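You operate a simulated robot arm through the tools that you are given. There is no shell and no other tool.

You run a simulated robot arm. Do the job below in one go: nothing can be reset, and whatever is moved stays where it is left.

## Task
Put things in order on the quilt. At the end: the blue biscuit tin from the quilt is on the white trinket dish; the teal travel bottle (marked "SHAMPOO") from the quilt is on the green saucer; the brown cocoa jar is on the beige letter tray; the orange pad stands on top of the blue album; whatever was shut is shut again. Leave all else as you found it, and nothing knocked over. Set down upright: cocoa jar, biscuit tin.

Only the result counts: the job must be done as asked and must still hold three seconds after the hand-in. Knocking over, shifting, dropping, spilling or breaking anything else fails it.

## Robot
A 5-joint arm with a two-finger parallel gripper, fixed in place. Base frame: the origin is at the foot of the arm, x ahead of it, y to its left, z up; the work surface is at about z = 0. Units: mm, degrees, N and s.
With the tool pointing down near the work surface it reaches from about 260 to 600 mm from the base axis. Its first joint turns from -66.0 to 66.0 degrees. The tool tilts only in the upright plane through the base axis and itself; it spins freely about its own axis. Payload 1.57 kg.
The tool frame sits at the grasp point between the pads (the TCP): z along the fingers, y along the line on which they close. The tips reach 30 mm beyond it. The gripper opens to 80 mm. The fingers are 17 mm wide and 12 mm thick; the gripper's body (40 by 82 mm) begins 80 mm behind the TCP.
Orientation is that of the tool frame in the base frame, as [roll, pitch, yaw] about the fixed x, y, z axes, in that order (R = Rz(yaw) Ry(pitch) Rx(roll)). With the fingers straight down and closing along the base's y, the tool's x points along the base's -x, its y along +y and its z along -z.

## Interface
- The arm moves only by the tool play_rows. Its argument "increments" is a list that holds one entry, the list of rows, each a list of 6 numbers: the shift along the tool's x, y, z in mm, then the turn, a rotation vector about the tool's x, y, z in degrees. In form: [[[x, y, z, rx, ry, rz], ...]]. A call has 1 to 20 rows; each row shifts and turns the commanded pose from where the row before left it, along the tool's axes as they then stand. "fingers" is the finger opening in mm, from 0 to 80, set as the call begins (left out, the last holds). Rows are played at 5 a second. More than 50 mm and 8.6 degrees between two rows, or a gripper value outside its range, and nothing of the call is played. A pose out of reach is approached as far as the arm can. The call stops where the force on the tool passes 40 N (or 10 N more than at its start, if that is more) or the arm is blocked; 0.2 s more then pass. The fingers move at their own pace (about 153 mm/s each) and stop on an object; they squeeze with about 39 N. The grip force told is the motor's: it shows also when the fingers shut on nothing. Time passes only in rows, and 0.2 s behind the last, so rows that do not move let the fingers close. The reply holds the time, the measured pose of the TCP, the force on the tool along the base axes, the opening and the grip force, in the units named above and with some noise, with the torque about the TCP (base axes, N m) and any sound that the robot's microphone picked up.
- Cameras (640 x 400 px; columns grow to the right, rows downward): "scene" is fixed at [43.9, 407.9, 509.7]; the picture's right is [-0.61, -0.79, 0.00], its down [-0.57, 0.44, -0.69] and it looks along [0.54, -0.42, -0.73] (base axes); focal length 284 px, centre (320, 200). "wrist" rides on the gripper at [72, -7, -122] in the tool frame; the picture's right is [0.09, 1.00, 0.00], its down [-0.84, 0.08, -0.54] and it looks along [-0.54, 0.05, 0.84] (tool axes); focal length 238 px, centre (320, 200). There is no depth. A picture from a camera that has moved, and an enlarged one, comes with that camera's place and axes in the base frame and with its lens.
- camera(camera): a new picture of that camera. No time passes.
- close_up(camera, box): a new picture of the part [left, top, right, bottom] of that camera's present view, enlarged. No time passes.
- close_job(): hands the job in; it is judged then, once.

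Places have to be worked out from the pictures, the camera data and where the tool is seen. Open the gripper and draw the arm clear of the work before you hand the job in, unless the task says otherwise.

The tools are called after "Emit:" by a JSON object that holds its "api" and its "payload". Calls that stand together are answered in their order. play_rows: Moves the arm, as the interface text tells. Its arguments: {"type":"object","properties":{"increments":{"type":"array","items":{"type":"array","items":{"type":"array","items":{"type":"number"}}}},"fingers":{"type":"number"}},"required":["increments"]} The other tools are called the same way: camera (camera) takes a picture; close_up (camera, box) takes an enlarged picture of a part of a camera's view; close_job () hands the job in.

At the start:

```text
t: 0.0
tcp_pos: [362.8, 137.0, 256.3]
orientation: [179.9, 0.0, 180.0]
force: [-0.5, -0.6, 0.1]
ft_torque: [0.02, -0.03, 0.0]
gripper_width: 79.8
finger_force: 0.1
```

scene: 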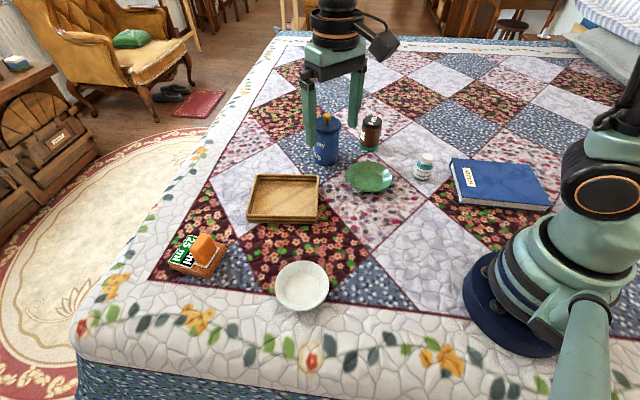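
wrist: 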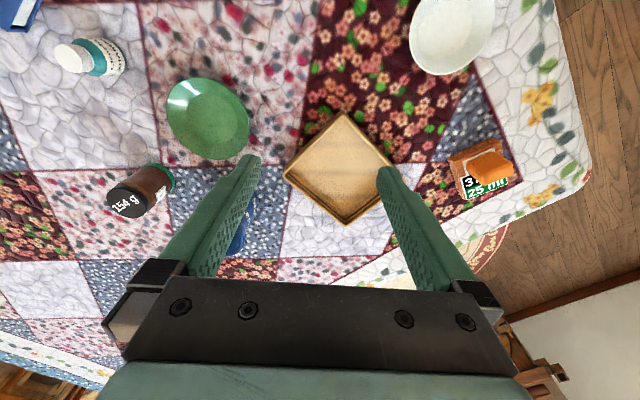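

I start by looking closely at the objects before moving anything.

Emit:
{"api": "close_up", "payload": {"camera": "scene", "box": [280, 90, 480, 215]}}

Emit:
{"api": "close_up", "payload": {"camera": "scene", "box": [140, 160, 340, 320]}}

Emit:
{"api": "close_up", "payload": {"camera": "scene", "box": [400, 130, 600, 255]}}

Emit:
{"api": "close_up", "payload": {"camera": "wrist", "box": [400, 100, 600, 225]}}

Emit:
{"api": "close_up", "payload": {"camera": "wrist", "box": [0, 0, 260, 260]}}

```text
3.20 times, centred on (380, 152) of scene
camera zoom: at [43.9, 407.9, 509.7], right [-0.61, -0.79, 0.0], down [-0.57, 0.44, -0.69], along [0.54, -0.42, -0.73], focal length 908 px, centre (128, 352)
```

zoom: 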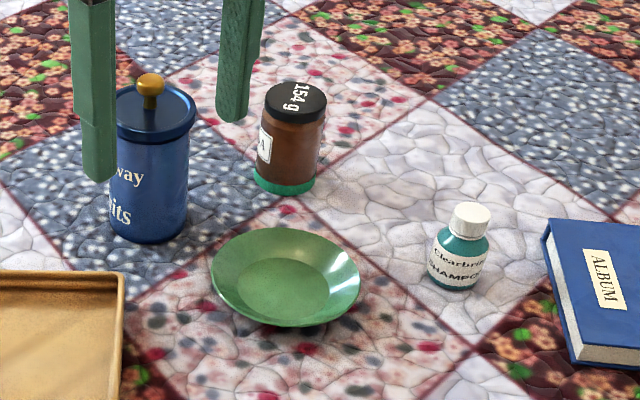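

```text
2.50 times, centred on (240, 240) of scene
camera zoom: at [43.9, 407.9, 509.7], right [-0.61, -0.79, 0.0], down [-0.57, 0.44, -0.69], along [0.54, -0.42, -0.73], focal length 710 px, centre (520, 100)
```

zoom: 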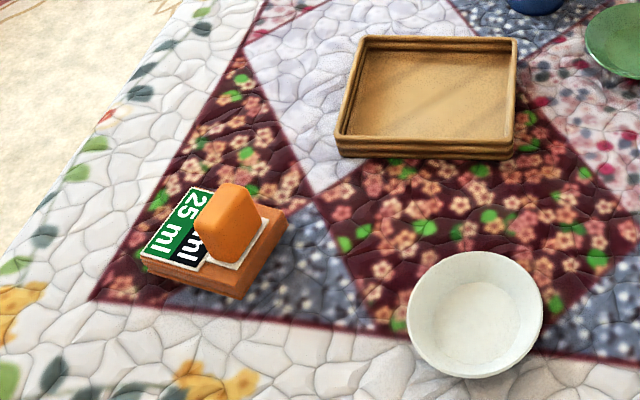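

```text
3.20 times, centred on (500, 192) of scene
camera zoom: at [43.9, 407.9, 509.7], right [-0.61, -0.79, 0.0], down [-0.57, 0.44, -0.69], along [0.54, -0.42, -0.73], focal length 908 px, centre (-256, 224)
```

zoom: 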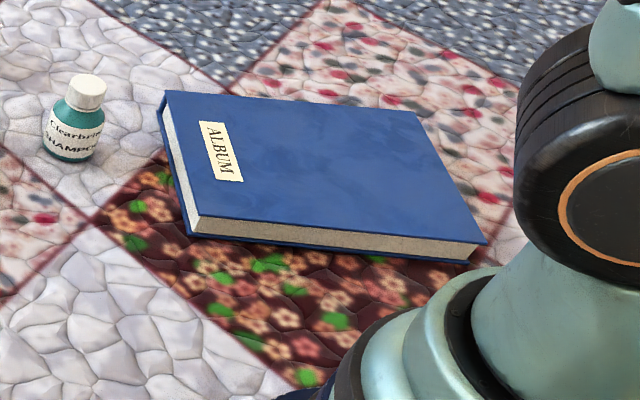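

```text
3.20 times, centred on (500, 162) of wrist
camera zoom: at [290.1, 131.4, 377.8], right [-0.09, 1.0, 0.0], down [0.84, 0.08, 0.54], along [0.54, 0.05, -0.84], focal length 763 px, centre (-256, 320)
```

zoom: 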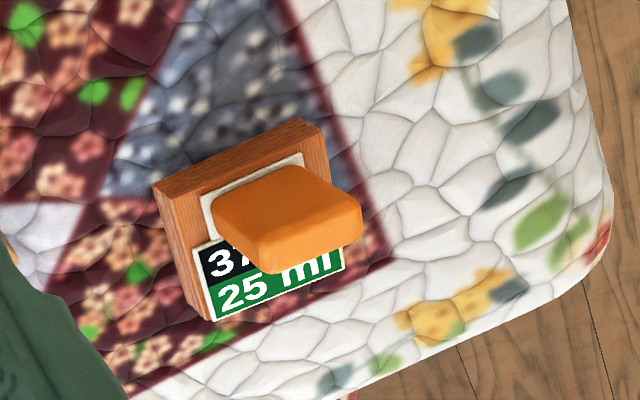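

```text
1.54 times, centred on (130, 130) of wrist
camera zoom: at [290.1, 131.4, 377.8], right [-0.09, 1.0, 0.0], down [0.84, 0.08, 0.54], along [0.54, 0.05, -0.84], focal length 367 px, centre (612, 308)
```

zoom: 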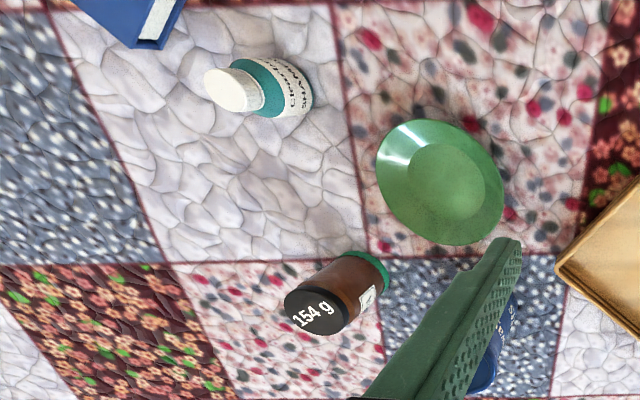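

The pad's structure isn't clear yet, so I move the arm to look at it from above with the wrist camera. The commanded height keeps the tips well above everything.

Emit:
{"api": "play_rows", "payload": {"increments": [[[7.3, 35.4, 8, 0, 0, 0], [7.3, 35.4, 8, 0, 0, 0], [7.3, 35.4, 8, 0, 0, 0], [7.3, 35.4, 8, 0, 0, 0], [7.3, 35.4, 8, 0, 0, 0], [7.3, 35.4, 8, 0, 0, 0], [7.3, 35.4, 8, 0, 0, 0]]], "fingers": 80}}

Emit:
{"api": "camera", "payload": {"camera": "wrist"}}

Emit:
{"api": "camera", "payload": {"camera": "scene"}}

```text
t: 1.6
tcp_pos: [312.9, 384.9, 199.0]
orientation: [-180.0, 0.0, 179.9]
force: [-0.5, -0.1, -0.1]
ft_torque: [-0.02, 0.0, -0.02]
gripper_width: 80.0
finger_force: 0.0
```

```text
taken
camera wrist: at [240.1, 378.8, 320.8], right [-0.09, 1.0, 0.0], down [0.84, 0.08, 0.54], along [0.54, 0.05, -0.84], focal length 238 px, centre (320, 200)
```

wrist: 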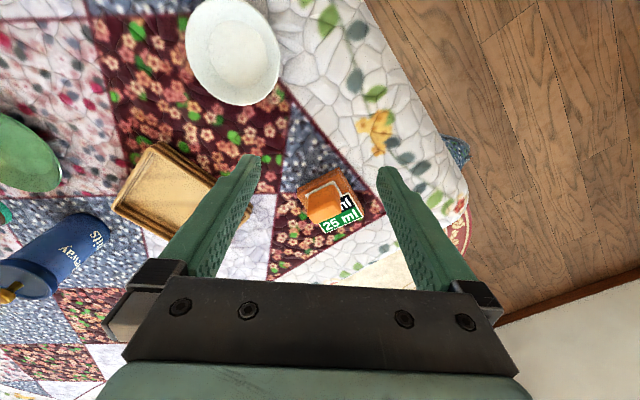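

```text
taken
```

scene: 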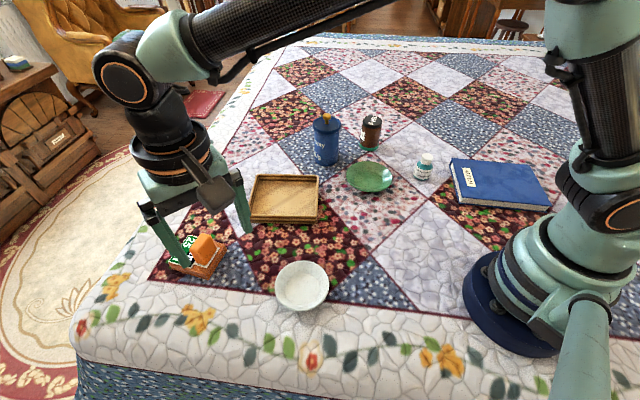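

Now I zoom in on the pad and the other items from this viewpoint.

Emit:
{"api": "close_up", "payload": {"camera": "wrist", "box": [270, 150, 390, 250]}}

Emit:
{"api": "close_up", "payload": {"camera": "wrist", "box": [160, 0, 320, 120]}}

Emit:
{"api": "close_up", "payload": {"camera": "scene", "box": [295, 100, 455, 200]}}

Emit:
{"api": "close_up", "payload": {"camera": "scene", "box": [150, 215, 260, 290]}}

```text
4.00 times, centred on (330, 200) of wrist
camera zoom: at [240.1, 378.8, 320.8], right [-0.09, 1.0, 0.0], down [0.84, 0.08, 0.54], along [0.54, 0.05, -0.84], focal length 953 px, centre (280, 200)
```

zoom: 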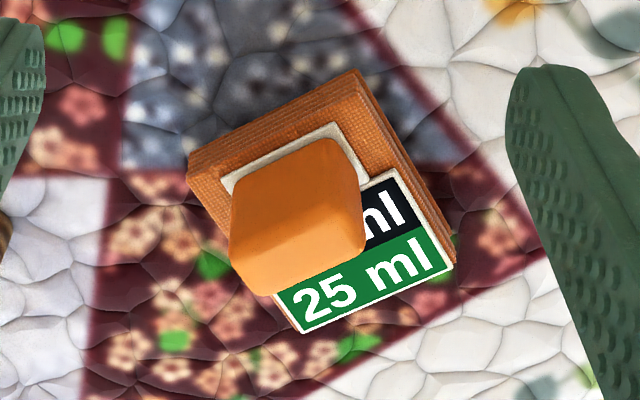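

```text
3.33 times, centred on (240, 60) of wrist
camera zoom: at [240.1, 378.8, 320.8], right [-0.09, 1.0, 0.0], down [0.84, 0.08, 0.54], along [0.54, 0.05, -0.84], focal length 794 px, centre (587, 667)
```

zoom: 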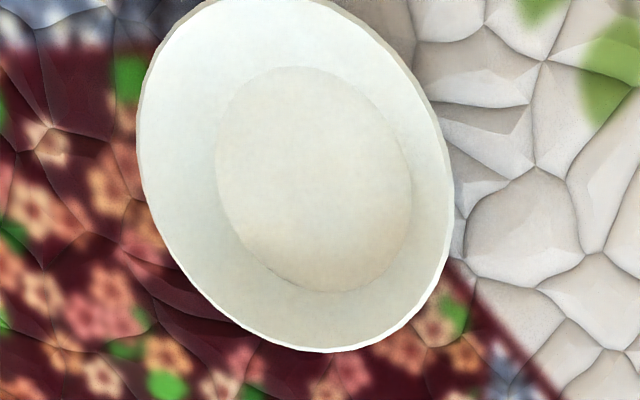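

```text
4.00 times, centred on (375, 150) of scene
camera zoom: at [43.9, 407.8, 509.7], right [-0.61, -0.79, 0.0], down [-0.57, 0.44, -0.69], along [0.54, -0.42, -0.73], focal length 1135 px, centre (100, 400)
```

zoom: 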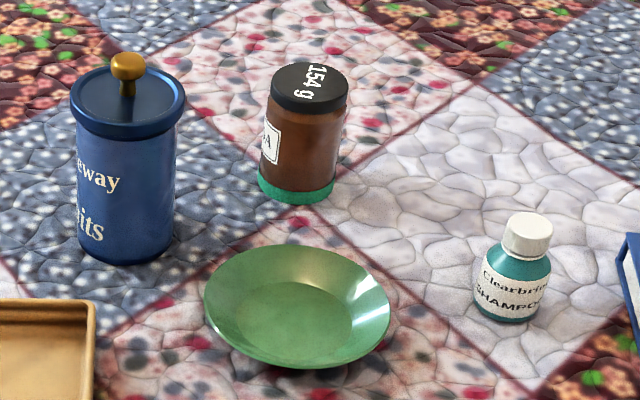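

```text
5.33 times, centred on (205, 252) of scene
camera zoom: at [43.9, 407.8, 509.7], right [-0.61, -0.79, 0.0], down [-0.57, 0.44, -0.69], along [0.54, -0.42, -0.73], focal length 1514 px, centre (933, -80)
```

zoom: 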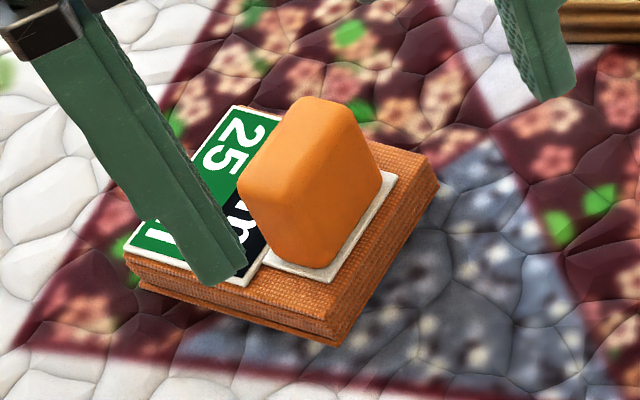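

The pad looks like a woven slab about 94×71 mm with an orange block on it, centred near (438, 414). I move closer for a better look, with the tips at z≈100, still above it.

Emit:
{"api": "play_rows", "payload": {"increments": [[[-19, 0, 23, 0, 0, 0], [-19, 0, 23, 0, 0, 0], [-19, 0, 23, 0, 0, 0]]]}}

Emit:
{"api": "camera", "payload": {"camera": "wrist"}}

Emit:
{"api": "close_up", "payload": {"camera": "wrist", "box": [260, 130, 400, 230]}}

Emit:
{"api": "close_up", "payload": {"camera": "scene", "box": [150, 215, 260, 290]}}

```text
t: 2.4
tcp_pos: [368.0, 384.7, 130.9]
orientation: [180.0, 0.0, 180.0]
force: [0.0, 0.3, 0.1]
ft_torque: [0.01, -0.01, 0.03]
gripper_width: 80.0
finger_force: 0.0
```

```text
taken
camera wrist: at [297.6, 379.1, 252.2], right [-0.09, 1.0, 0.0], down [0.84, 0.08, 0.54], along [0.54, 0.05, -0.84], focal length 238 px, centre (320, 200)
```

wrist: 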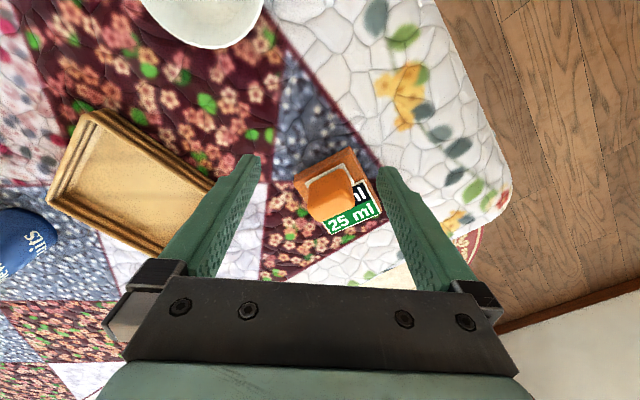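

```text
4.00 times, centred on (330, 180) of wrist
camera zoom: at [297.6, 379.1, 252.2], right [-0.09, 1.0, 0.0], down [0.84, 0.08, 0.54], along [0.54, 0.05, -0.84], focal length 953 px, centre (280, 280)
```

zoom: 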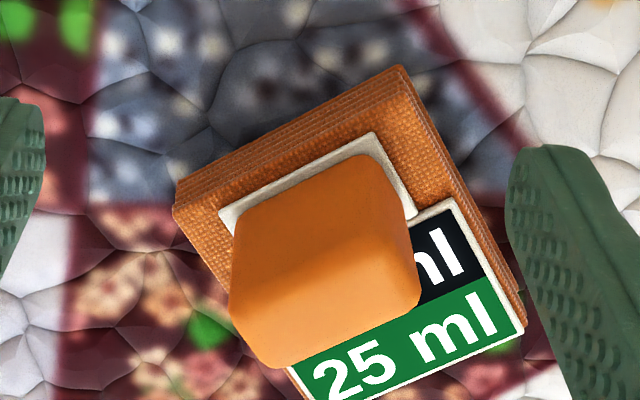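

```text
5.33 times, centred on (205, 252) of scene
camera zoom: at [43.9, 407.9, 509.7], right [-0.61, -0.79, 0.0], down [-0.57, 0.44, -0.69], along [0.54, -0.42, -0.73], focal length 1514 px, centre (933, -80)
```

zoom: 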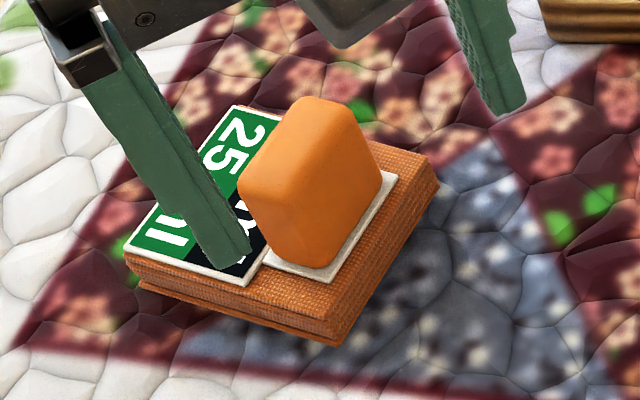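

The block sits around (427, 401) with its wide side along about 122–124°, so the slab's long axis is about 33°. I rotate the tool so it closes along that axis (57° about tool z), then look again.

Emit:
{"api": "play_rows", "payload": {"increments": [[[0, 0, -5, 0, 0, 8.143], [0, 0, 0, 0, 0, 8.143], [0, 0, 0, 0, 0, 8.143], [0, 0, 0, 0, 0, 8.143], [0, 0, 0, 0, 0, 8.143], [0, 0, 0, 0, 0, 8.143], [0, 0, 0, 0, 0, 8.143]]]}}

Emit:
{"api": "camera", "payload": {"camera": "wrist"}}

```text
t: 4.0
tcp_pos: [367.9, 384.5, 137.1]
orientation: [180.0, 0.0, 122.8]
force: [-0.2, -0.1, -0.5]
ft_torque: [-0.02, -0.01, -0.01]
gripper_width: 80.2
finger_force: 0.1
```

```text
taken
camera wrist: at [323.3, 442.5, 257.7], right [0.79, 0.62, 0.0], down [0.52, -0.66, 0.54], along [0.33, -0.43, -0.84], focal length 238 px, centre (320, 200)
```

wrist: 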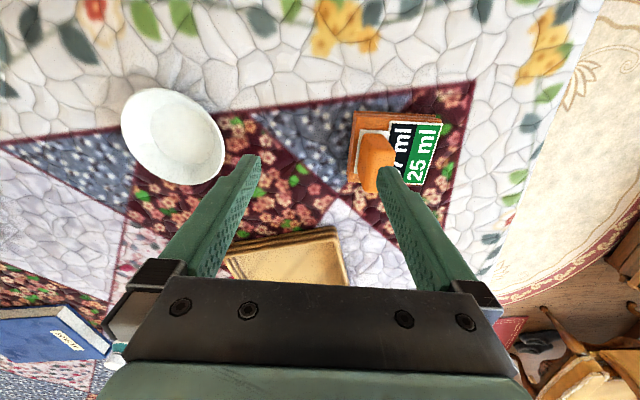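

Emit:
{"api": "close_up", "payload": {"camera": "wrist", "box": [330, 95, 470, 205]}}

Emit:
{"api": "close_up", "payload": {"camera": "wrist", "box": [100, 70, 260, 200]}}

```text
3.64 times, centred on (400, 150) of wrist
camera zoom: at [323.3, 442.5, 257.7], right [0.79, 0.62, 0.0], down [0.52, -0.66, 0.54], along [0.33, -0.43, -0.84], focal length 867 px, centre (29, 382)
```

zoom: 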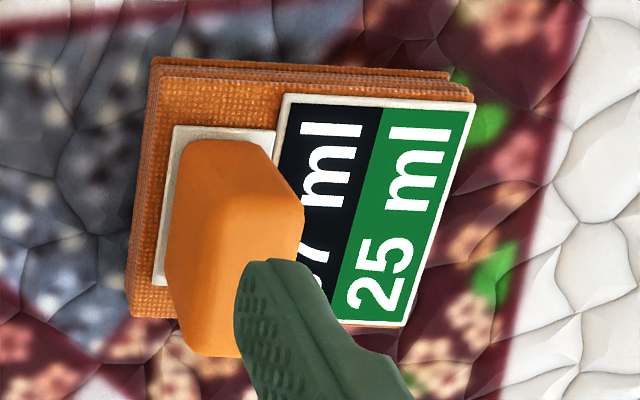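

```text
3.08 times, centred on (180, 135) of wrist
camera zoom: at [323.3, 442.5, 257.7], right [0.79, 0.62, 0.0], down [0.52, -0.66, 0.54], along [0.33, -0.43, -0.84], focal length 733 px, centre (751, 400)
```

zoom: 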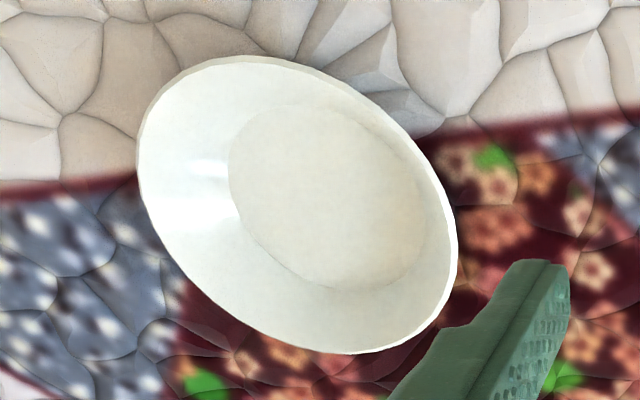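

The handle base plate measures about 29×48 mm, centred near (423.5, 401), with its closing axis at about 34.5°. I move over it at the same height and check the alignment before descending.

Emit:
{"api": "play_rows", "payload": {"increments": [[[-8.1, 27.8, 0, 0, 0, -0.85], [-8.1, 27.8, 0, 0, 0, -0.85], [0, 0, 0, 0, 0, 0]]]}}

Emit:
{"api": "camera", "payload": {"camera": "wrist"}}

Emit:
{"api": "close_up", "payload": {"camera": "scene", "box": [140, 200, 270, 290]}}

```text
t: 4.8
tcp_pos: [424.0, 401.1, 137.4]
orientation: [180.0, 0.0, 124.7]
force: [0.8, -0.2, 0.0]
ft_torque: [0.0, -0.01, -0.02]
gripper_width: 79.9
finger_force: 0.0
```

```text
taken
camera wrist: at [376.6, 457.9, 258.2], right [0.77, 0.64, 0.0], down [0.54, -0.64, 0.54], along [0.35, -0.42, -0.84], focal length 238 px, centre (320, 200)
```

wrist: 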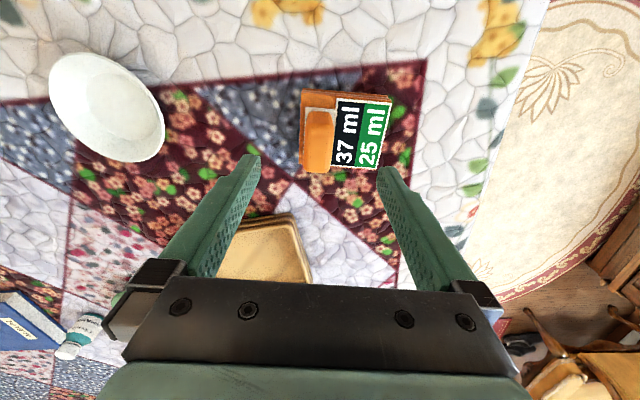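

```text
4.44 times, centred on (205, 245) of scene
camera zoom: at [43.9, 407.9, 509.7], right [-0.61, -0.79, 0.0], down [-0.57, 0.44, -0.69], along [0.54, -0.42, -0.73], focal length 1262 px, centre (831, 0)
```

zoom: 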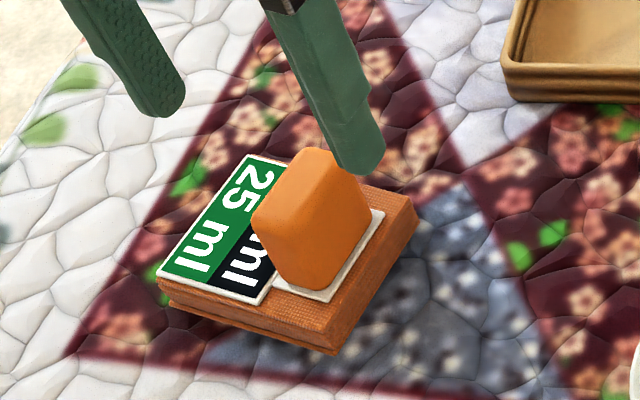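

Emit:
{"api": "close_up", "payload": {"camera": "wrist", "box": [270, 80, 400, 190]}}

```text
3.64 times, centred on (335, 135) of wrist
camera zoom: at [376.6, 457.9, 258.2], right [0.77, 0.64, 0.0], down [0.54, -0.64, 0.54], along [0.35, -0.42, -0.84], focal length 867 px, centre (266, 436)
```

zoom: 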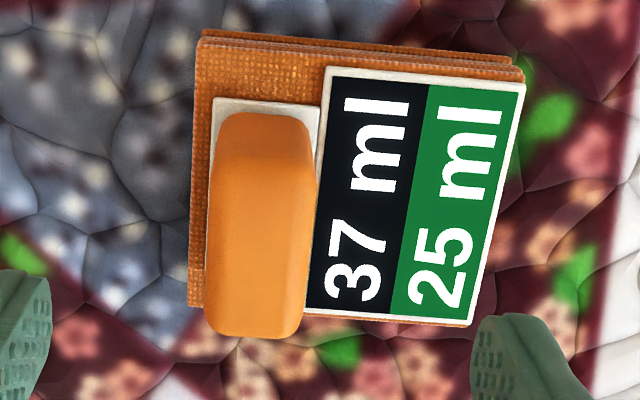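

The handle is centred under the fingers within about 2 mm. I descend to TCP z≈60 (tips at about 30, above the slab top at about 20) and stop there before closing.

Emit:
{"api": "play_rows", "payload": {"increments": [[[0, -1, 20, 0, 0, 0], [0, -1, 20, 0, 0, 0], [0, 0, 18, 0, 0, 0], [0, 0, 12, 0, 0, 0], [0, 0, 7, 0, 0, 0], [0, 0, 0, 0, 0, 0]]]}}

Emit:
{"api": "close_up", "payload": {"camera": "scene", "box": [140, 200, 270, 290]}}

Emit:
{"api": "camera", "payload": {"camera": "wrist"}}

```text
t: 6.2
tcp_pos: [423.2, 399.7, 58.7]
orientation: [179.9, 0.0, 124.7]
force: [-0.7, 0.1, -1.0]
ft_torque: [0.02, -0.01, 0.0]
gripper_width: 80.0
finger_force: 0.0
```

```text
4.44 times, centred on (205, 245) of scene
camera zoom: at [43.9, 407.9, 509.7], right [-0.61, -0.79, 0.0], down [-0.57, 0.44, -0.69], along [0.54, -0.42, -0.73], focal length 1262 px, centre (831, 0)
```

zoom: 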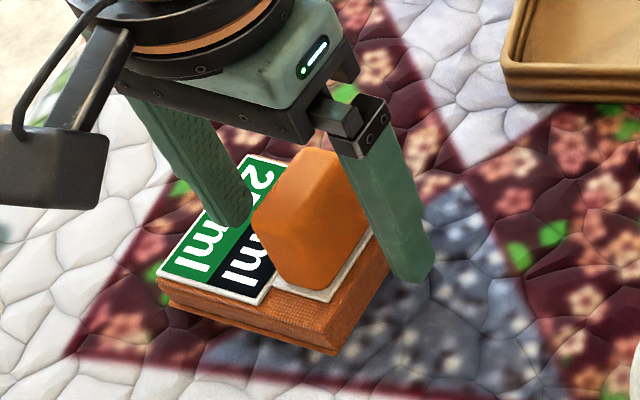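

```text
taken
camera wrist: at [375.0, 456.7, 180.5], right [0.77, 0.64, 0.0], down [0.54, -0.64, 0.54], along [0.35, -0.42, -0.84], focal length 238 px, centre (320, 200)
```

wrist: 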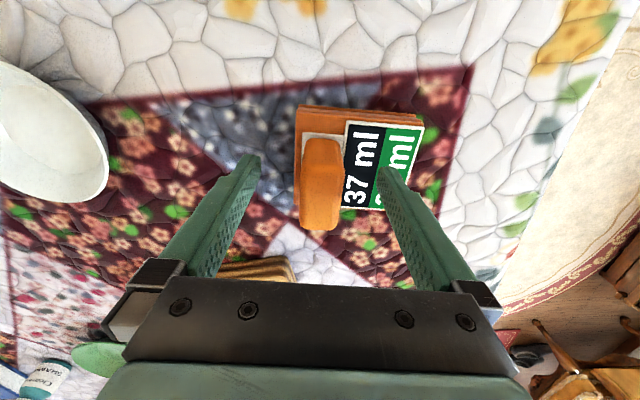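

The fingers straddle the handle. I close them in two steps to grip it.

Emit:
{"api": "play_rows", "payload": {"increments": [[[0, 0, 0, 0, 0, 0], [0, 0, 0, 0, 0, 0]]], "fingers": 30}}

Emit:
{"api": "play_rows", "payload": {"increments": [[[0, 0, 0, 0, 0, 0], [0, 0, 0, 0, 0, 0], [0, 0, 0, 0, 0, 0]]], "fingers": 0}}

Emit:
{"api": "close_up", "payload": {"camera": "scene", "box": [140, 200, 270, 290]}}

```text
t: 6.8
tcp_pos: [421.0, 400.8, 59.0]
orientation: [179.9, 0.0, 124.7]
force: [-0.1, 0.6, 0.5]
ft_torque: [-0.03, 0.01, 0.02]
gripper_width: 30.0
finger_force: 0.1
```

```text
t: 7.6
tcp_pos: [422.3, 400.4, 58.7]
orientation: [180.0, 0.0, 124.7]
force: [0.3, 0.8, -0.1]
ft_torque: [-0.02, 0.02, 0.05]
gripper_width: 23.6
finger_force: 35.6
```

```text
4.44 times, centred on (205, 245) of scene
camera zoom: at [43.9, 407.9, 509.7], right [-0.61, -0.79, 0.0], down [-0.57, 0.44, -0.69], along [0.54, -0.42, -0.73], focal length 1262 px, centre (831, 0)
```

zoom: 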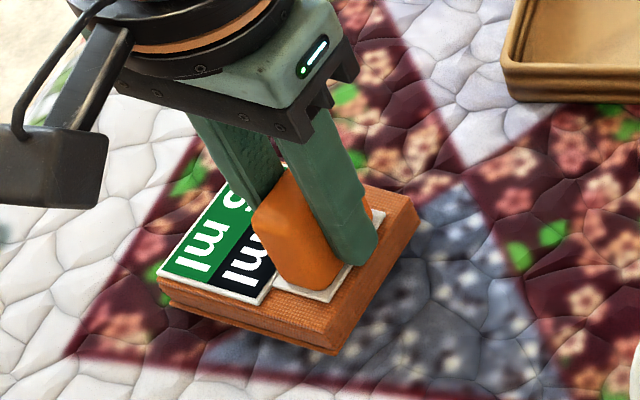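

The grip holds on a 23.6 mm wide handle. I lift 20 mm gently and check whether the slab comes up with it.

Emit:
{"api": "play_rows", "payload": {"increments": [[[0, 0, -4, 0, 0, 0], [0, 0, -8, 0, 0, 0], [0, 0, -8, 0, 0, 0], [0, 0, 0, 0, 0, 0]]]}}

Emit:
{"api": "close_up", "payload": {"camera": "scene", "box": [140, 200, 270, 290]}}

Emit:
{"api": "camera", "payload": {"camera": "wrist"}}

```text
t: 8.6
tcp_pos: [420.9, 400.0, 79.1]
orientation: [179.9, 0.1, 124.7]
force: [-0.6, 1.7, 0.0]
ft_torque: [0.0, 0.03, 0.07]
gripper_width: 23.3
finger_force: 35.9
```

```text
4.44 times, centred on (205, 245) of scene
camera zoom: at [43.9, 407.9, 509.7], right [-0.61, -0.79, 0.0], down [-0.57, 0.44, -0.69], along [0.54, -0.42, -0.73], focal length 1262 px, centre (831, 0)
```

zoom: 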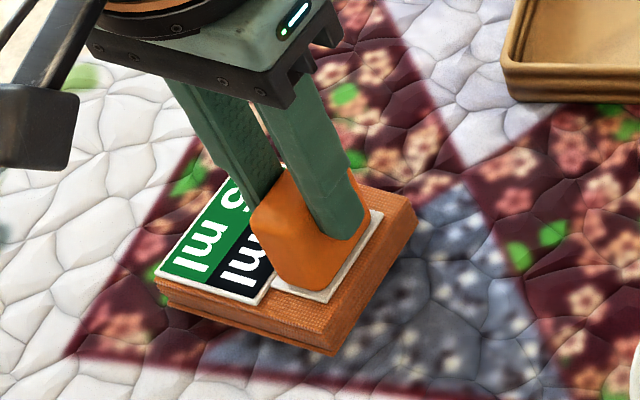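

```text
taken
camera wrist: at [375.0, 457.1, 201.2], right [0.77, 0.64, 0.0], down [0.54, -0.64, 0.54], along [0.35, -0.41, -0.84], focal length 238 px, centre (320, 200)
```

wrist: 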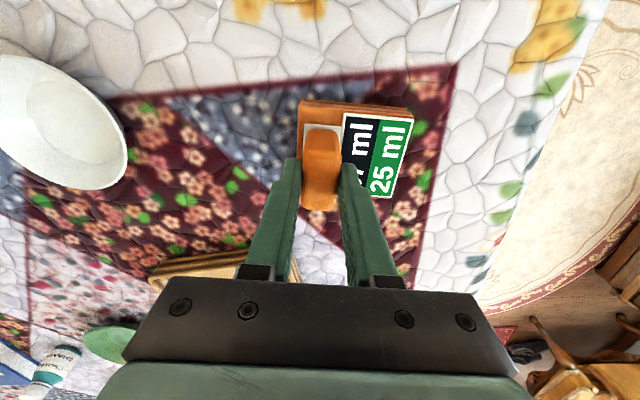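

The fingers slid up the handle and the slab stayed put, so I need to understand the handle better. I take a close look at the grip before doing more.

Emit:
{"api": "close_up", "payload": {"camera": "wrist", "box": [270, 80, 430, 220]}}

Emit:
{"api": "close_up", "payload": {"camera": "scene", "box": [165, 215, 235, 275]}}

```text
2.86 times, centred on (350, 150) of wrist
camera zoom: at [375.0, 457.1, 201.2], right [0.77, 0.64, 0.0], down [0.54, -0.64, 0.54], along [0.35, -0.41, -0.84], focal length 681 px, centre (234, 343)
```

zoom: 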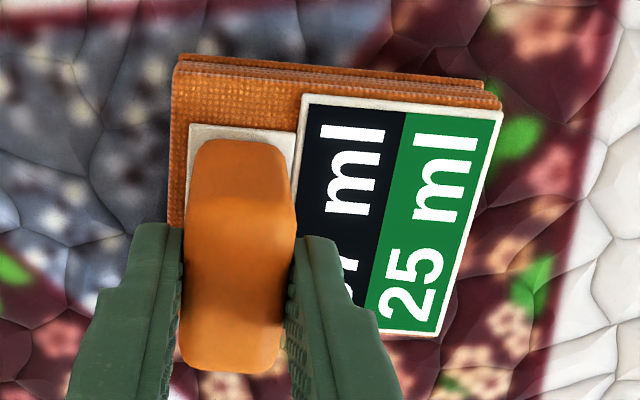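

```text
6.67 times, centred on (200, 245) of scene
camera zoom: at [43.9, 407.9, 509.7], right [-0.61, -0.79, 0.0], down [-0.57, 0.44, -0.69], along [0.54, -0.42, -0.73], focal length 1892 px, centre (1120, -100)
```

zoom: 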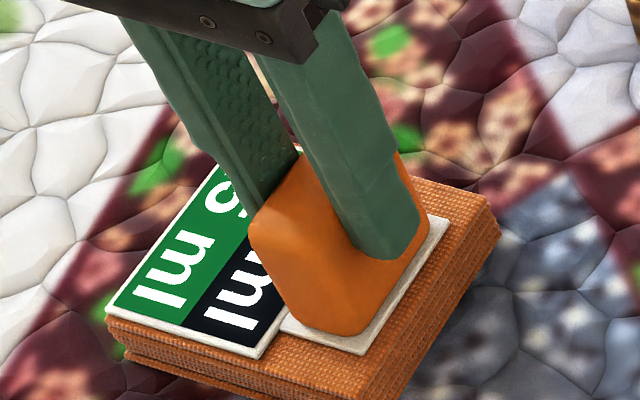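

The slab did not rise at all. I raise 2 mm more with the grip on and read the force, to tell slipping from a heavy or stuck object.

Emit:
{"api": "play_rows", "payload": {"increments": [[[0, 0, -2, 0, 0, 0]]]}}

Emit:
{"api": "close_up", "payload": {"camera": "scene", "box": [165, 215, 235, 275]}}

```text
t: 9.0
tcp_pos: [420.7, 400.4, 80.3]
orientation: [-179.9, -0.1, 124.7]
force: [-0.4, 0.0, 1.0]
ft_torque: [0.02, 0.04, 0.01]
gripper_width: 23.8
finger_force: 35.2
```

```text
6.67 times, centred on (200, 245) of scene
camera zoom: at [44.0, 407.9, 509.6], right [-0.61, -0.79, 0.0], down [-0.57, 0.44, -0.69], along [0.54, -0.42, -0.73], focal length 1892 px, centre (1120, -100)
```

zoom: 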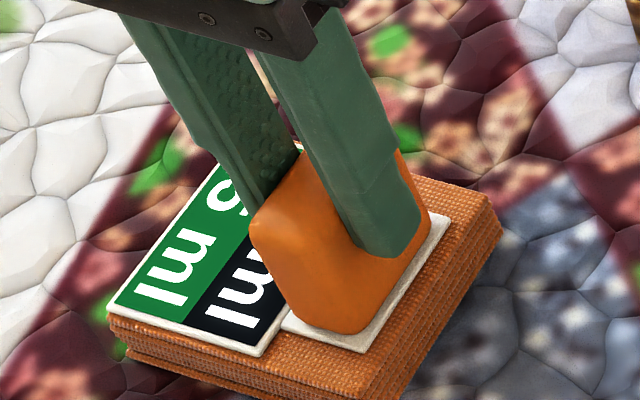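

The fingers slide along the smooth handle with almost no resistance, so the handle can't carry the pad. I release it, rise, and rotate 90° to grip the woven slab across its roughly 72 mm width instead.

Emit:
{"api": "play_rows", "payload": {"increments": [[[0, 0, 0, 0, 0, 0], [0, 0, -5, 0, 0, 0], [0, 0, -25, 0, 0, 0], [0, 0, -30, 0, 0, 0]]], "fingers": 80}}

Emit:
{"api": "play_rows", "payload": {"increments": [[[0, 0, 0, 0, 0, -8.2], [0, 0, 0, 0, 0, -8.2], [0, 0, 0, 0, 0, -8.2], [0, 0, 0, 0, 0, -8.2], [0, 0, 0, 0, 0, -8.2], [0, 0, 0, 0, 0, -8.2], [0, 0, 0, 0, 0, -8.2], [0, 0, 0, 0, 0, -8.2], [0, 0, 0, 0, 0, -8.2], [0, 0, 0, 0, 0, -8.2], [0, 0, 0, 0, 0, -8.0]]]}}

Emit:
{"api": "camera", "payload": {"camera": "wrist"}}

Emit:
{"api": "close_up", "payload": {"camera": "scene", "box": [140, 200, 270, 290]}}

```text
t: 10.0
tcp_pos: [422.4, 400.1, 141.9]
orientation: [180.0, 0.0, 124.7]
force: [-0.1, 0.7, -0.6]
ft_torque: [0.02, -0.02, 0.01]
gripper_width: 80.1
finger_force: 0.1
```

```text
t: 12.4
tcp_pos: [421.5, 402.2, 142.6]
orientation: [180.0, -0.1, -145.1]
force: [-0.6, 0.7, 0.7]
ft_torque: [0.01, 0.03, -0.01]
gripper_width: 79.9
finger_force: 0.1
```

```text
taken
camera wrist: at [366.2, 355.4, 262.5], right [-0.64, 0.76, 0.0], down [0.64, 0.54, 0.54], along [0.41, 0.35, -0.84], focal length 238 px, centre (320, 200)
```

wrist: 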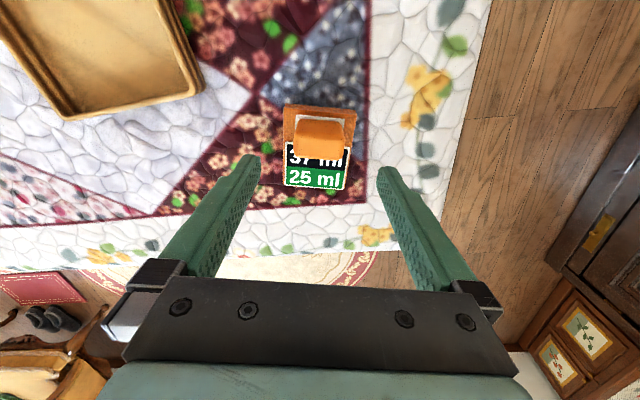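

```text
4.44 times, centred on (205, 245) of scene
camera zoom: at [43.9, 407.9, 509.7], right [-0.61, -0.79, 0.0], down [-0.57, 0.44, -0.69], along [0.54, -0.42, -0.73], focal length 1262 px, centre (831, 0)
```

zoom: 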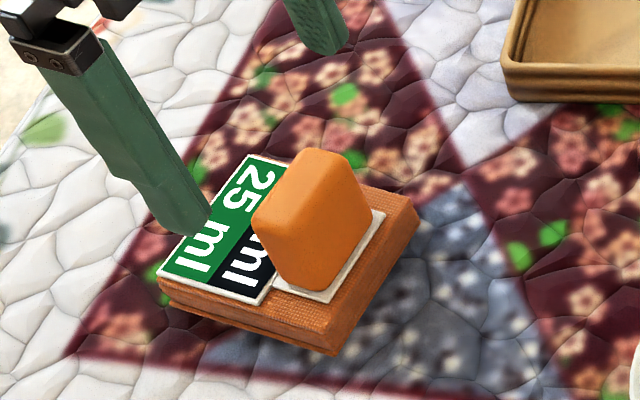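

Emit:
{"api": "close_up", "payload": {"camera": "wrist", "box": [260, 90, 380, 210]}}

```text
3.33 times, centred on (320, 150) of wrist
camera zoom: at [366.2, 355.4, 262.5], right [-0.64, 0.76, 0.0], down [0.64, 0.54, 0.54], along [0.41, 0.35, -0.84], focal length 794 px, centre (320, 367)
```

zoom: 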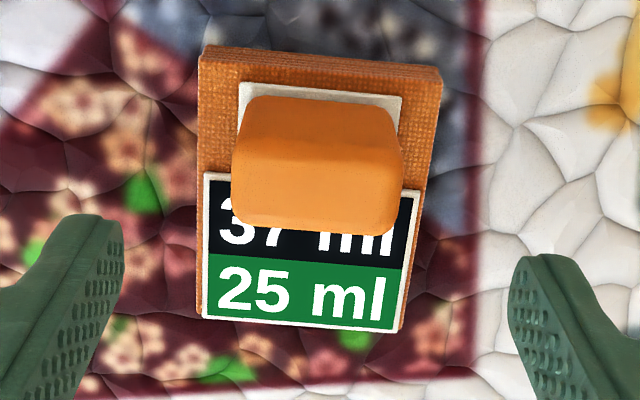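

The slab measures about 70–72 mm across, and its midline is within 1 mm of the gripper's. I shift 12 mm outward towards the slab's mass centre and descend partway to check clearance on both sides.

Emit:
{"api": "play_rows", "payload": {"increments": [[[-6, -0.5, 10, 0, 0, -0.3], [-6, -0.5, 20, 0, 0, -0.3], [0, 0, 20, 0, 0, 0], [0, 0, 20, 0, 0, 0], [0, 0, 5, 0, 0, 0], [0, 0, 0, 0, 0, 0]]]}}

Emit:
{"api": "camera", "payload": {"camera": "wrist"}}

Emit:
{"api": "close_up", "payload": {"camera": "scene", "box": [140, 200, 270, 290]}}

```text
t: 13.8
tcp_pos: [432.0, 407.3, 65.7]
orientation: [179.9, 0.0, -144.7]
force: [-0.1, 0.3, -0.3]
ft_torque: [-0.02, 0.0, -0.01]
gripper_width: 80.0
finger_force: 0.0
```

```text
taken
camera wrist: at [377.4, 360.8, 187.4], right [-0.65, 0.76, 0.0], down [0.64, 0.55, 0.54], along [0.41, 0.35, -0.84], focal length 238 px, centre (320, 200)
```

wrist: 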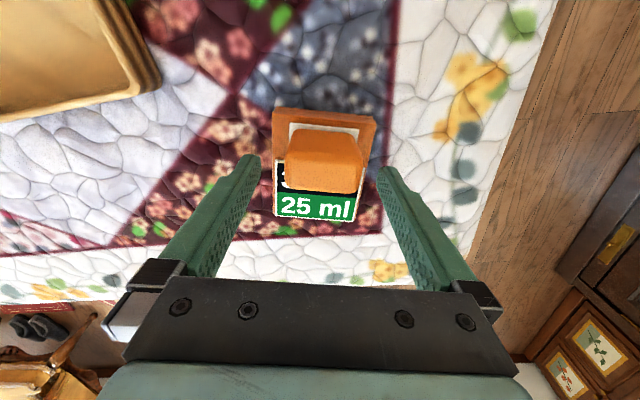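

```text
4.44 times, centred on (205, 245) of scene
camera zoom: at [43.9, 407.9, 509.7], right [-0.61, -0.79, 0.0], down [-0.57, 0.44, -0.69], along [0.54, -0.42, -0.73], focal length 1262 px, centre (831, 0)
```

zoom: 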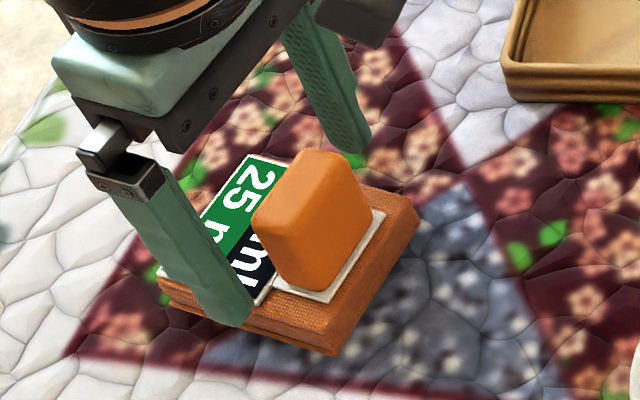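

The slab edges sit about 35 mm to each side of the TCP with the fingers at 40 mm, so clearance is even. I descend slowly to TCP z≈35, which puts the tips beside the slab.

Emit:
{"api": "play_rows", "payload": {"increments": [[[0, 0, 10, 0, 0, 0], [0, 0, 8, 0, 0, 0], [0, 0, 6, 0, 0, 0], [0, 0, 4, 0, 0, 0], [0, 0, 3, 0, 0, 0], [0, 0, 0, 0, 0, 0]]]}}

Emit:
{"api": "camera", "payload": {"camera": "wrist"}}

Emit:
{"api": "close_up", "payload": {"camera": "scene", "box": [140, 200, 270, 290]}}

```text
t: 15.2
tcp_pos: [432.6, 405.4, 34.9]
orientation: [-180.0, 0.0, -144.7]
force: [1.0, 0.2, -0.3]
ft_torque: [0.0, -0.05, 0.0]
gripper_width: 79.9
finger_force: 0.1
```

```text
taken
camera wrist: at [377.1, 360.9, 156.7], right [-0.65, 0.76, 0.0], down [0.64, 0.55, 0.54], along [0.41, 0.35, -0.84], focal length 238 px, centre (320, 200)
```

wrist: 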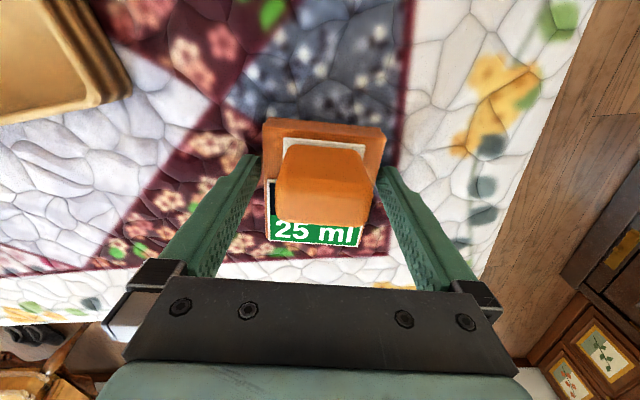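

```text
4.44 times, centred on (205, 245) of scene
camera zoom: at [43.9, 407.9, 509.7], right [-0.61, -0.79, 0.0], down [-0.57, 0.44, -0.69], along [0.54, -0.42, -0.73], focal length 1262 px, centre (831, 0)
```

zoom: 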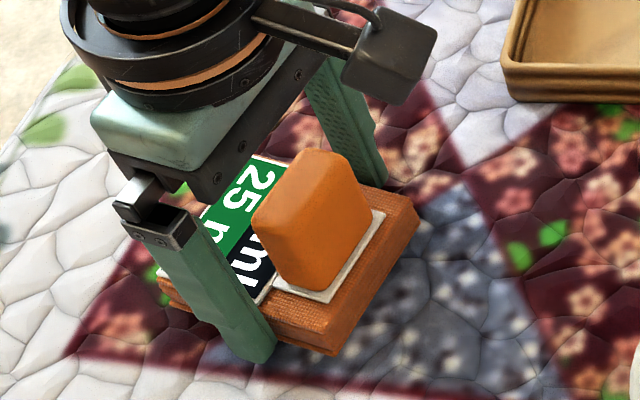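

The fingers straddle the slab on both sides without touching it. I close on it and then lift gently.

Emit:
{"api": "play_rows", "payload": {"increments": [[[0, 0, 0, 0, 0, 0], [0, 0, 0, 0, 0, 0], [0, 0, 0, 0, 0, 0]]], "fingers": 60}}

Emit:
{"api": "play_rows", "payload": {"increments": [[[0, 0, 0, 0, 0, 0], [0, 0, -3, 0, 0, 0], [0, 0, -5, 0, 0, 0], [0, 0, -6, 0, 0, 0], [0, 0, -6, 0, 0, 0], [0, 0, 0, 0, 0, 0]]], "fingers": 0}}

Emit:
{"api": "close_up", "payload": {"camera": "scene", "box": [140, 200, 270, 290]}}

Emit:
{"api": "camera", "payload": {"camera": "wrist"}}

```text
t: 16.0
tcp_pos: [432.2, 406.5, 35.0]
orientation: [-179.9, 0.1, -144.7]
force: [-1.4, 1.5, 0.5]
ft_torque: [0.12, 0.02, 0.06]
gripper_width: 73.7
finger_force: 39.2
```

```text
t: 17.4
tcp_pos: [432.2, 406.4, 56.5]
orientation: [-180.0, 0.0, -144.7]
force: [0.2, -0.4, -2.9]
ft_torque: [0.0, 0.01, -0.01]
gripper_width: 73.5
finger_force: 39.5
```

```text
4.44 times, centred on (205, 245) of scene
camera zoom: at [43.9, 407.9, 509.6], right [-0.61, -0.79, 0.0], down [-0.57, 0.44, -0.69], along [0.54, -0.42, -0.73], focal length 1262 px, centre (831, 0)
```

zoom: 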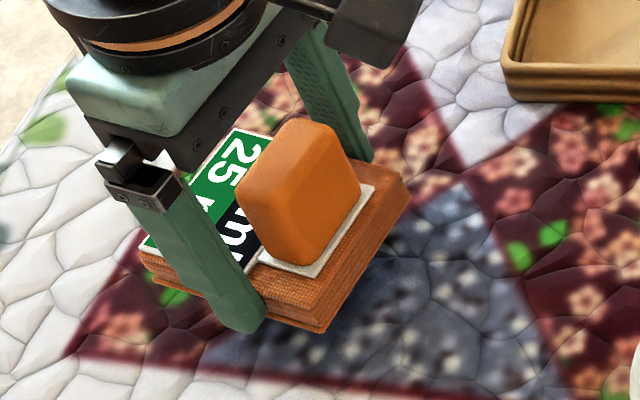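

```text
taken
camera wrist: at [377.0, 360.9, 177.0], right [-0.65, 0.76, 0.0], down [0.64, 0.55, 0.54], along [0.41, 0.35, -0.84], focal length 238 px, centre (320, 200)
```

wrist: 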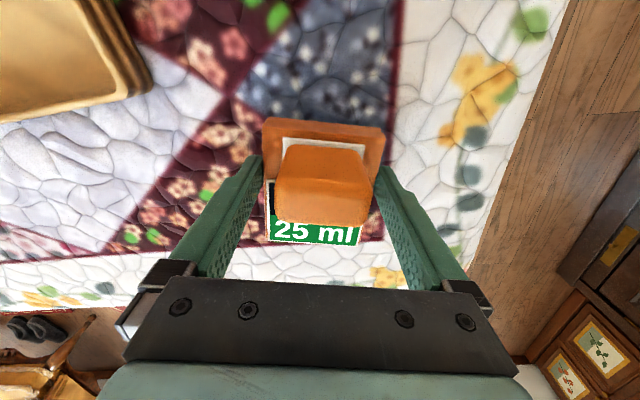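

The slab lifts cleanly, weighs about 3 N, and its underside is about 35 mm below the TCP. I raise it and carry it over an inner waypoint towards the album, keeping it high.

Emit:
{"api": "play_rows", "payload": {"increments": [[[0, 0, -30, 0, 0, 0], [0, 0, -40, 0, 0, 0], [0, 0, -40, 0, 0, 0], [0, 0, -20, 0, 0, 0], [21.57, -20.06, 0, 0, 0, 0], [21.57, -20.06, 0, 0, 0, 0], [21.57, -20.06, 0, 0, 0, 0], [21.57, -20.06, 0, 0, 0, 0], [21.57, -20.06, 0, 0, 0, 0], [21.57, -20.06, 0, 0, 0, 0], [21.57, -20.06, 0, 0, 0, 0], [21.57, -20.06, 0, 0, 0, 0], [21.57, -20.06, 0, 0, 0, 0], [21.57, -20.06, 0, 0, 0, 0], [21.57, -20.06, 0, 0, 0, 0], [21.57, -20.06, 0, 0, 0, 0]]]}}

Emit:
{"api": "camera", "payload": {"camera": "wrist"}}

Emit:
{"api": "camera", "payload": {"camera": "scene"}}

```text
t: 20.8
tcp_pos: [359.5, 60.9, 184.4]
orientation: [-179.9, 0.1, -144.6]
force: [-0.1, -0.5, -2.0]
ft_torque: [0.02, 0.04, 0.01]
gripper_width: 73.7
finger_force: 38.7
```

```text
taken
camera wrist: at [304.4, 14.6, 306.7], right [-0.65, 0.76, 0.0], down [0.64, 0.55, 0.54], along [0.41, 0.35, -0.84], focal length 238 px, centre (320, 200)
```

wrist: 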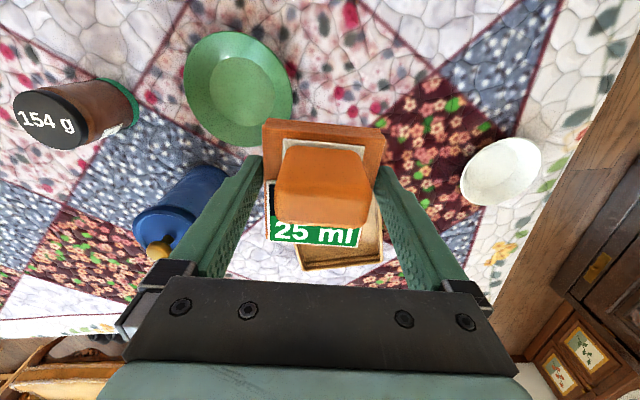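

```text
taken
```

scene: 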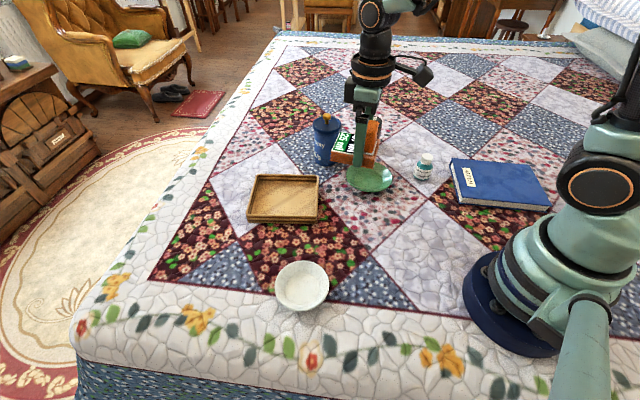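

The pad is held steady. I continue to above the album at z≈184.

Emit:
{"api": "play_rows", "payload": {"increments": [[[28.56, -13.72, 0, 0, 0, 0], [28.56, -13.72, 0, 0, 0, 0], [28.56, -13.72, 0, 0, 0, 0], [28.56, -13.72, 0, 0, 0, 0], [28.56, -13.72, 0, 0, 0, 0], [28.56, -13.72, 0, 0, 0, 0], [28.56, -13.72, 0, 0, 0, 0], [28.56, -13.72, 0, 0, 0, 0], [28.56, -13.72, 0, 0, 0, 0], [28.56, -13.72, 0, 0, 0, 0], [28.56, -13.72, 0, 0, 0, 0], [28.56, -13.72, 0, 0, 0, 0], [0, 0, 0, 0, 0, -4.9], [0, 0, 0, 0, 0, -4.9], [0, 0, 0, 0, 0, 0]]]}}

Emit:
{"api": "camera", "payload": {"camera": "wrist"}}

Emit:
{"api": "camera", "payload": {"camera": "scene"}}

```text
t: 24.0
tcp_pos: [175.5, -272.3, 185.5]
orientation: [179.9, 0.0, -134.9]
force: [0.3, 0.1, -2.6]
ft_torque: [-0.02, 0.0, 0.0]
gripper_width: 73.6
finger_force: 39.3
```

```text
taken
camera wrist: at [128.8, -327.1, 306.9], right [-0.77, 0.64, 0.0], down [0.54, 0.65, 0.54], along [0.35, 0.42, -0.84], focal length 238 px, centre (320, 200)
```

wrist: 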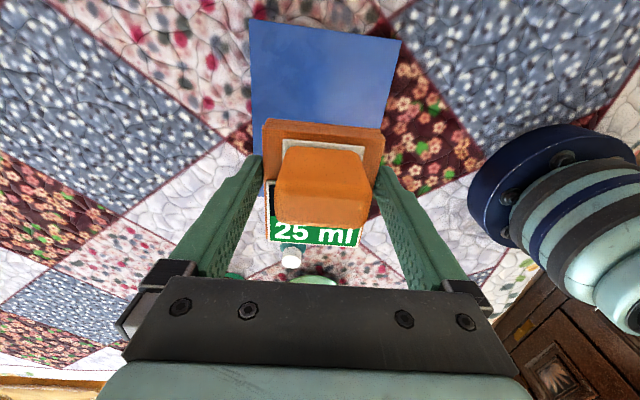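

```text
taken
```

scene: 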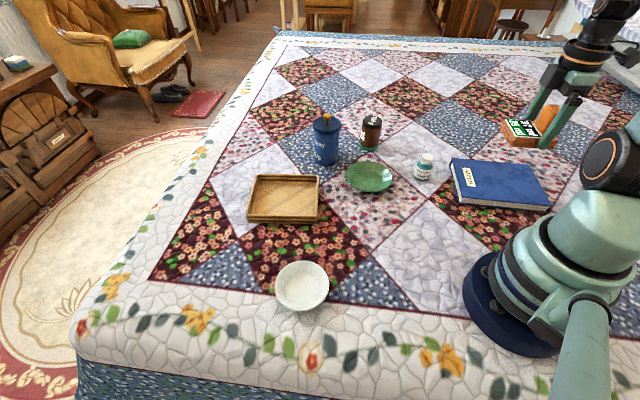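

The wrist view puts the album's centre within about 3 mm of the pad's centre. I lower to TCP z≈72 and check the gap.

Emit:
{"api": "play_rows", "payload": {"increments": [[[-1, -1, 30, 0, 0, 0], [-1, -1, 30, 0, 0, 0], [0, 0, 25, 0, 0, 0], [0, 0, 15, 0, 0, 0], [0, 0, 10, 0, 0, 0], [0, 0, 3, 0, 0, 0], [0, 0, 0, 0, 0, 0]]]}}

Emit:
{"api": "close_up", "payload": {"camera": "scene", "box": [430, 110, 590, 230]}}

Emit:
{"api": "camera", "payload": {"camera": "wrist"}}

```text
t: 25.6
tcp_pos: [179.3, -272.7, 72.8]
orientation: [-180.0, 0.0, -134.9]
force: [-0.4, -0.2, -3.7]
ft_torque: [0.0, 0.04, 0.02]
gripper_width: 73.1
finger_force: 38.2
```

```text
3.33 times, centred on (510, 170) of scene
camera zoom: at [43.9, 407.9, 509.7], right [-0.61, -0.79, 0.0], down [-0.57, 0.44, -0.69], along [0.54, -0.42, -0.73], focal length 946 px, centre (-313, 300)
```

zoom: 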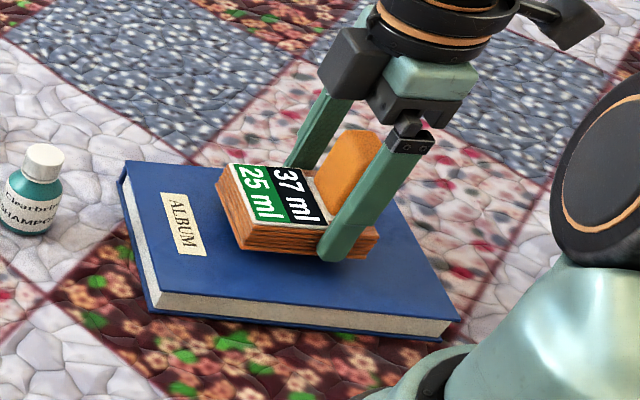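

```text
taken
camera wrist: at [131.8, -327.2, 193.8], right [-0.77, 0.64, 0.0], down [0.54, 0.65, 0.54], along [0.35, 0.42, -0.84], focal length 238 px, centre (320, 200)
```

wrist: 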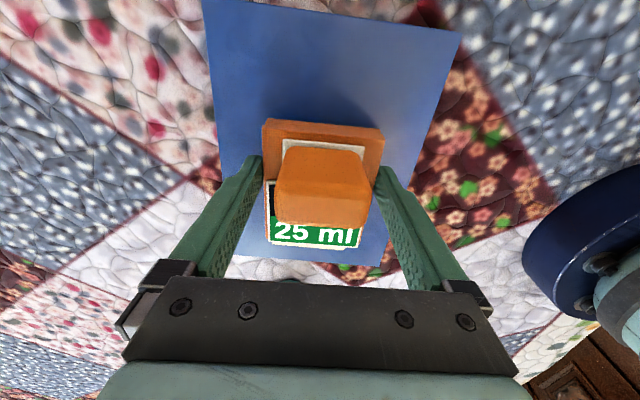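

There is still a gap of roughly 12 mm. I lower in small steps, watching the vertical force for contact.

Emit:
{"api": "play_rows", "payload": {"increments": [[[0, 0, 3, 0, 0, 0], [0, 0, 3, 0, 0, 0], [0, 0, 0, 0, 0, 0]]]}}

Emit:
{"api": "play_rows", "payload": {"increments": [[[0, 0, 1.5, 0, 0, 0], [0, 0, 1.5, 0, 0, 0], [0, 0, 0, 0, 0, 0]]]}}

Emit:
{"api": "close_up", "payload": {"camera": "scene", "box": [450, 130, 570, 220]}}

```text
t: 26.4
tcp_pos: [177.5, -272.6, 66.9]
orientation: [-180.0, 0.1, -134.9]
force: [0.6, -0.2, -2.8]
ft_torque: [0.0, 0.04, 0.0]
gripper_width: 73.4
finger_force: 39.6
```

```text
t: 27.2
tcp_pos: [177.2, -272.4, 64.2]
orientation: [-180.0, 0.1, -134.9]
force: [0.7, 0.1, -2.3]
ft_torque: [0.02, 0.02, 0.0]
gripper_width: 73.7
finger_force: 39.0
```

```text
4.44 times, centred on (510, 175) of scene
camera zoom: at [43.9, 407.9, 509.7], right [-0.61, -0.79, 0.0], down [-0.57, 0.44, -0.69], along [0.54, -0.42, -0.73], focal length 1262 px, centre (-524, 311)
```

zoom: 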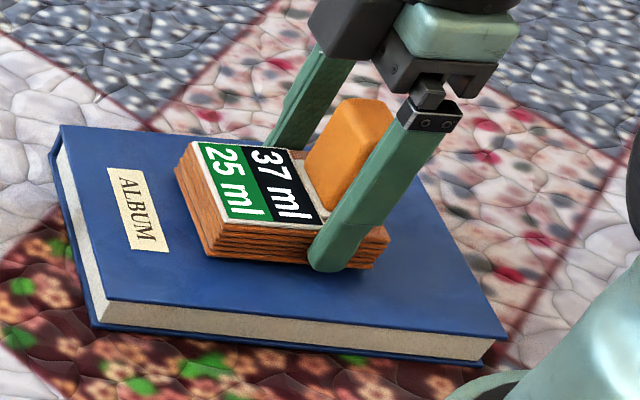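

Emit:
{"api": "play_rows", "payload": {"increments": [[[0, 0, 1, 0, 0, 0], [0, 0, 1, 0, 0, 0], [0, 0, 0, 0, 0, 0]]]}}

Emit:
{"api": "play_rows", "payload": {"increments": [[[0, 0, 1, 0, 0, 0], [0, 0, 0.5, 0, 0, 0], [0, 0, 0, 0, 0, 0]]]}}

Emit:
{"api": "close_up", "payload": {"camera": "scene", "box": [450, 130, 570, 220]}}

```text
t: 28.0
tcp_pos: [178.7, -272.6, 61.5]
orientation: [179.9, 0.1, -134.9]
force: [0.3, 0.8, -2.4]
ft_torque: [-0.03, 0.0, 0.0]
gripper_width: 73.7
finger_force: 38.8
```

```text
t: 28.8
tcp_pos: [179.0, -272.2, 60.1]
orientation: [-179.9, 0.0, -134.9]
force: [-3.0, 2.5, 14.4]
ft_torque: [0.65, -0.47, 0.2]
gripper_width: 73.4
finger_force: 38.8
```

```text
4.44 times, centred on (510, 175) of scene
camera zoom: at [43.9, 407.9, 509.6], right [-0.61, -0.79, 0.0], down [-0.57, 0.44, -0.69], along [0.54, -0.42, -0.72], focal length 1262 px, centre (-524, 311)
```

zoom: 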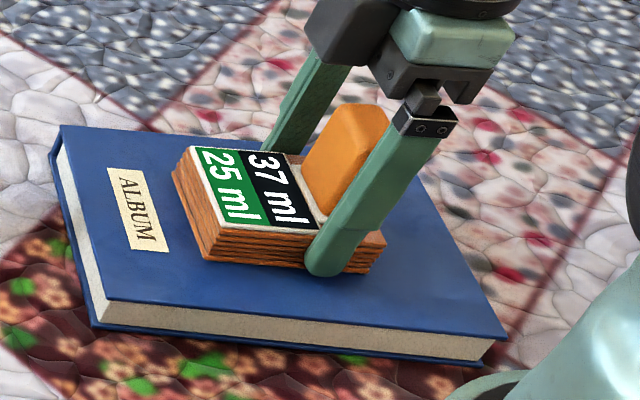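

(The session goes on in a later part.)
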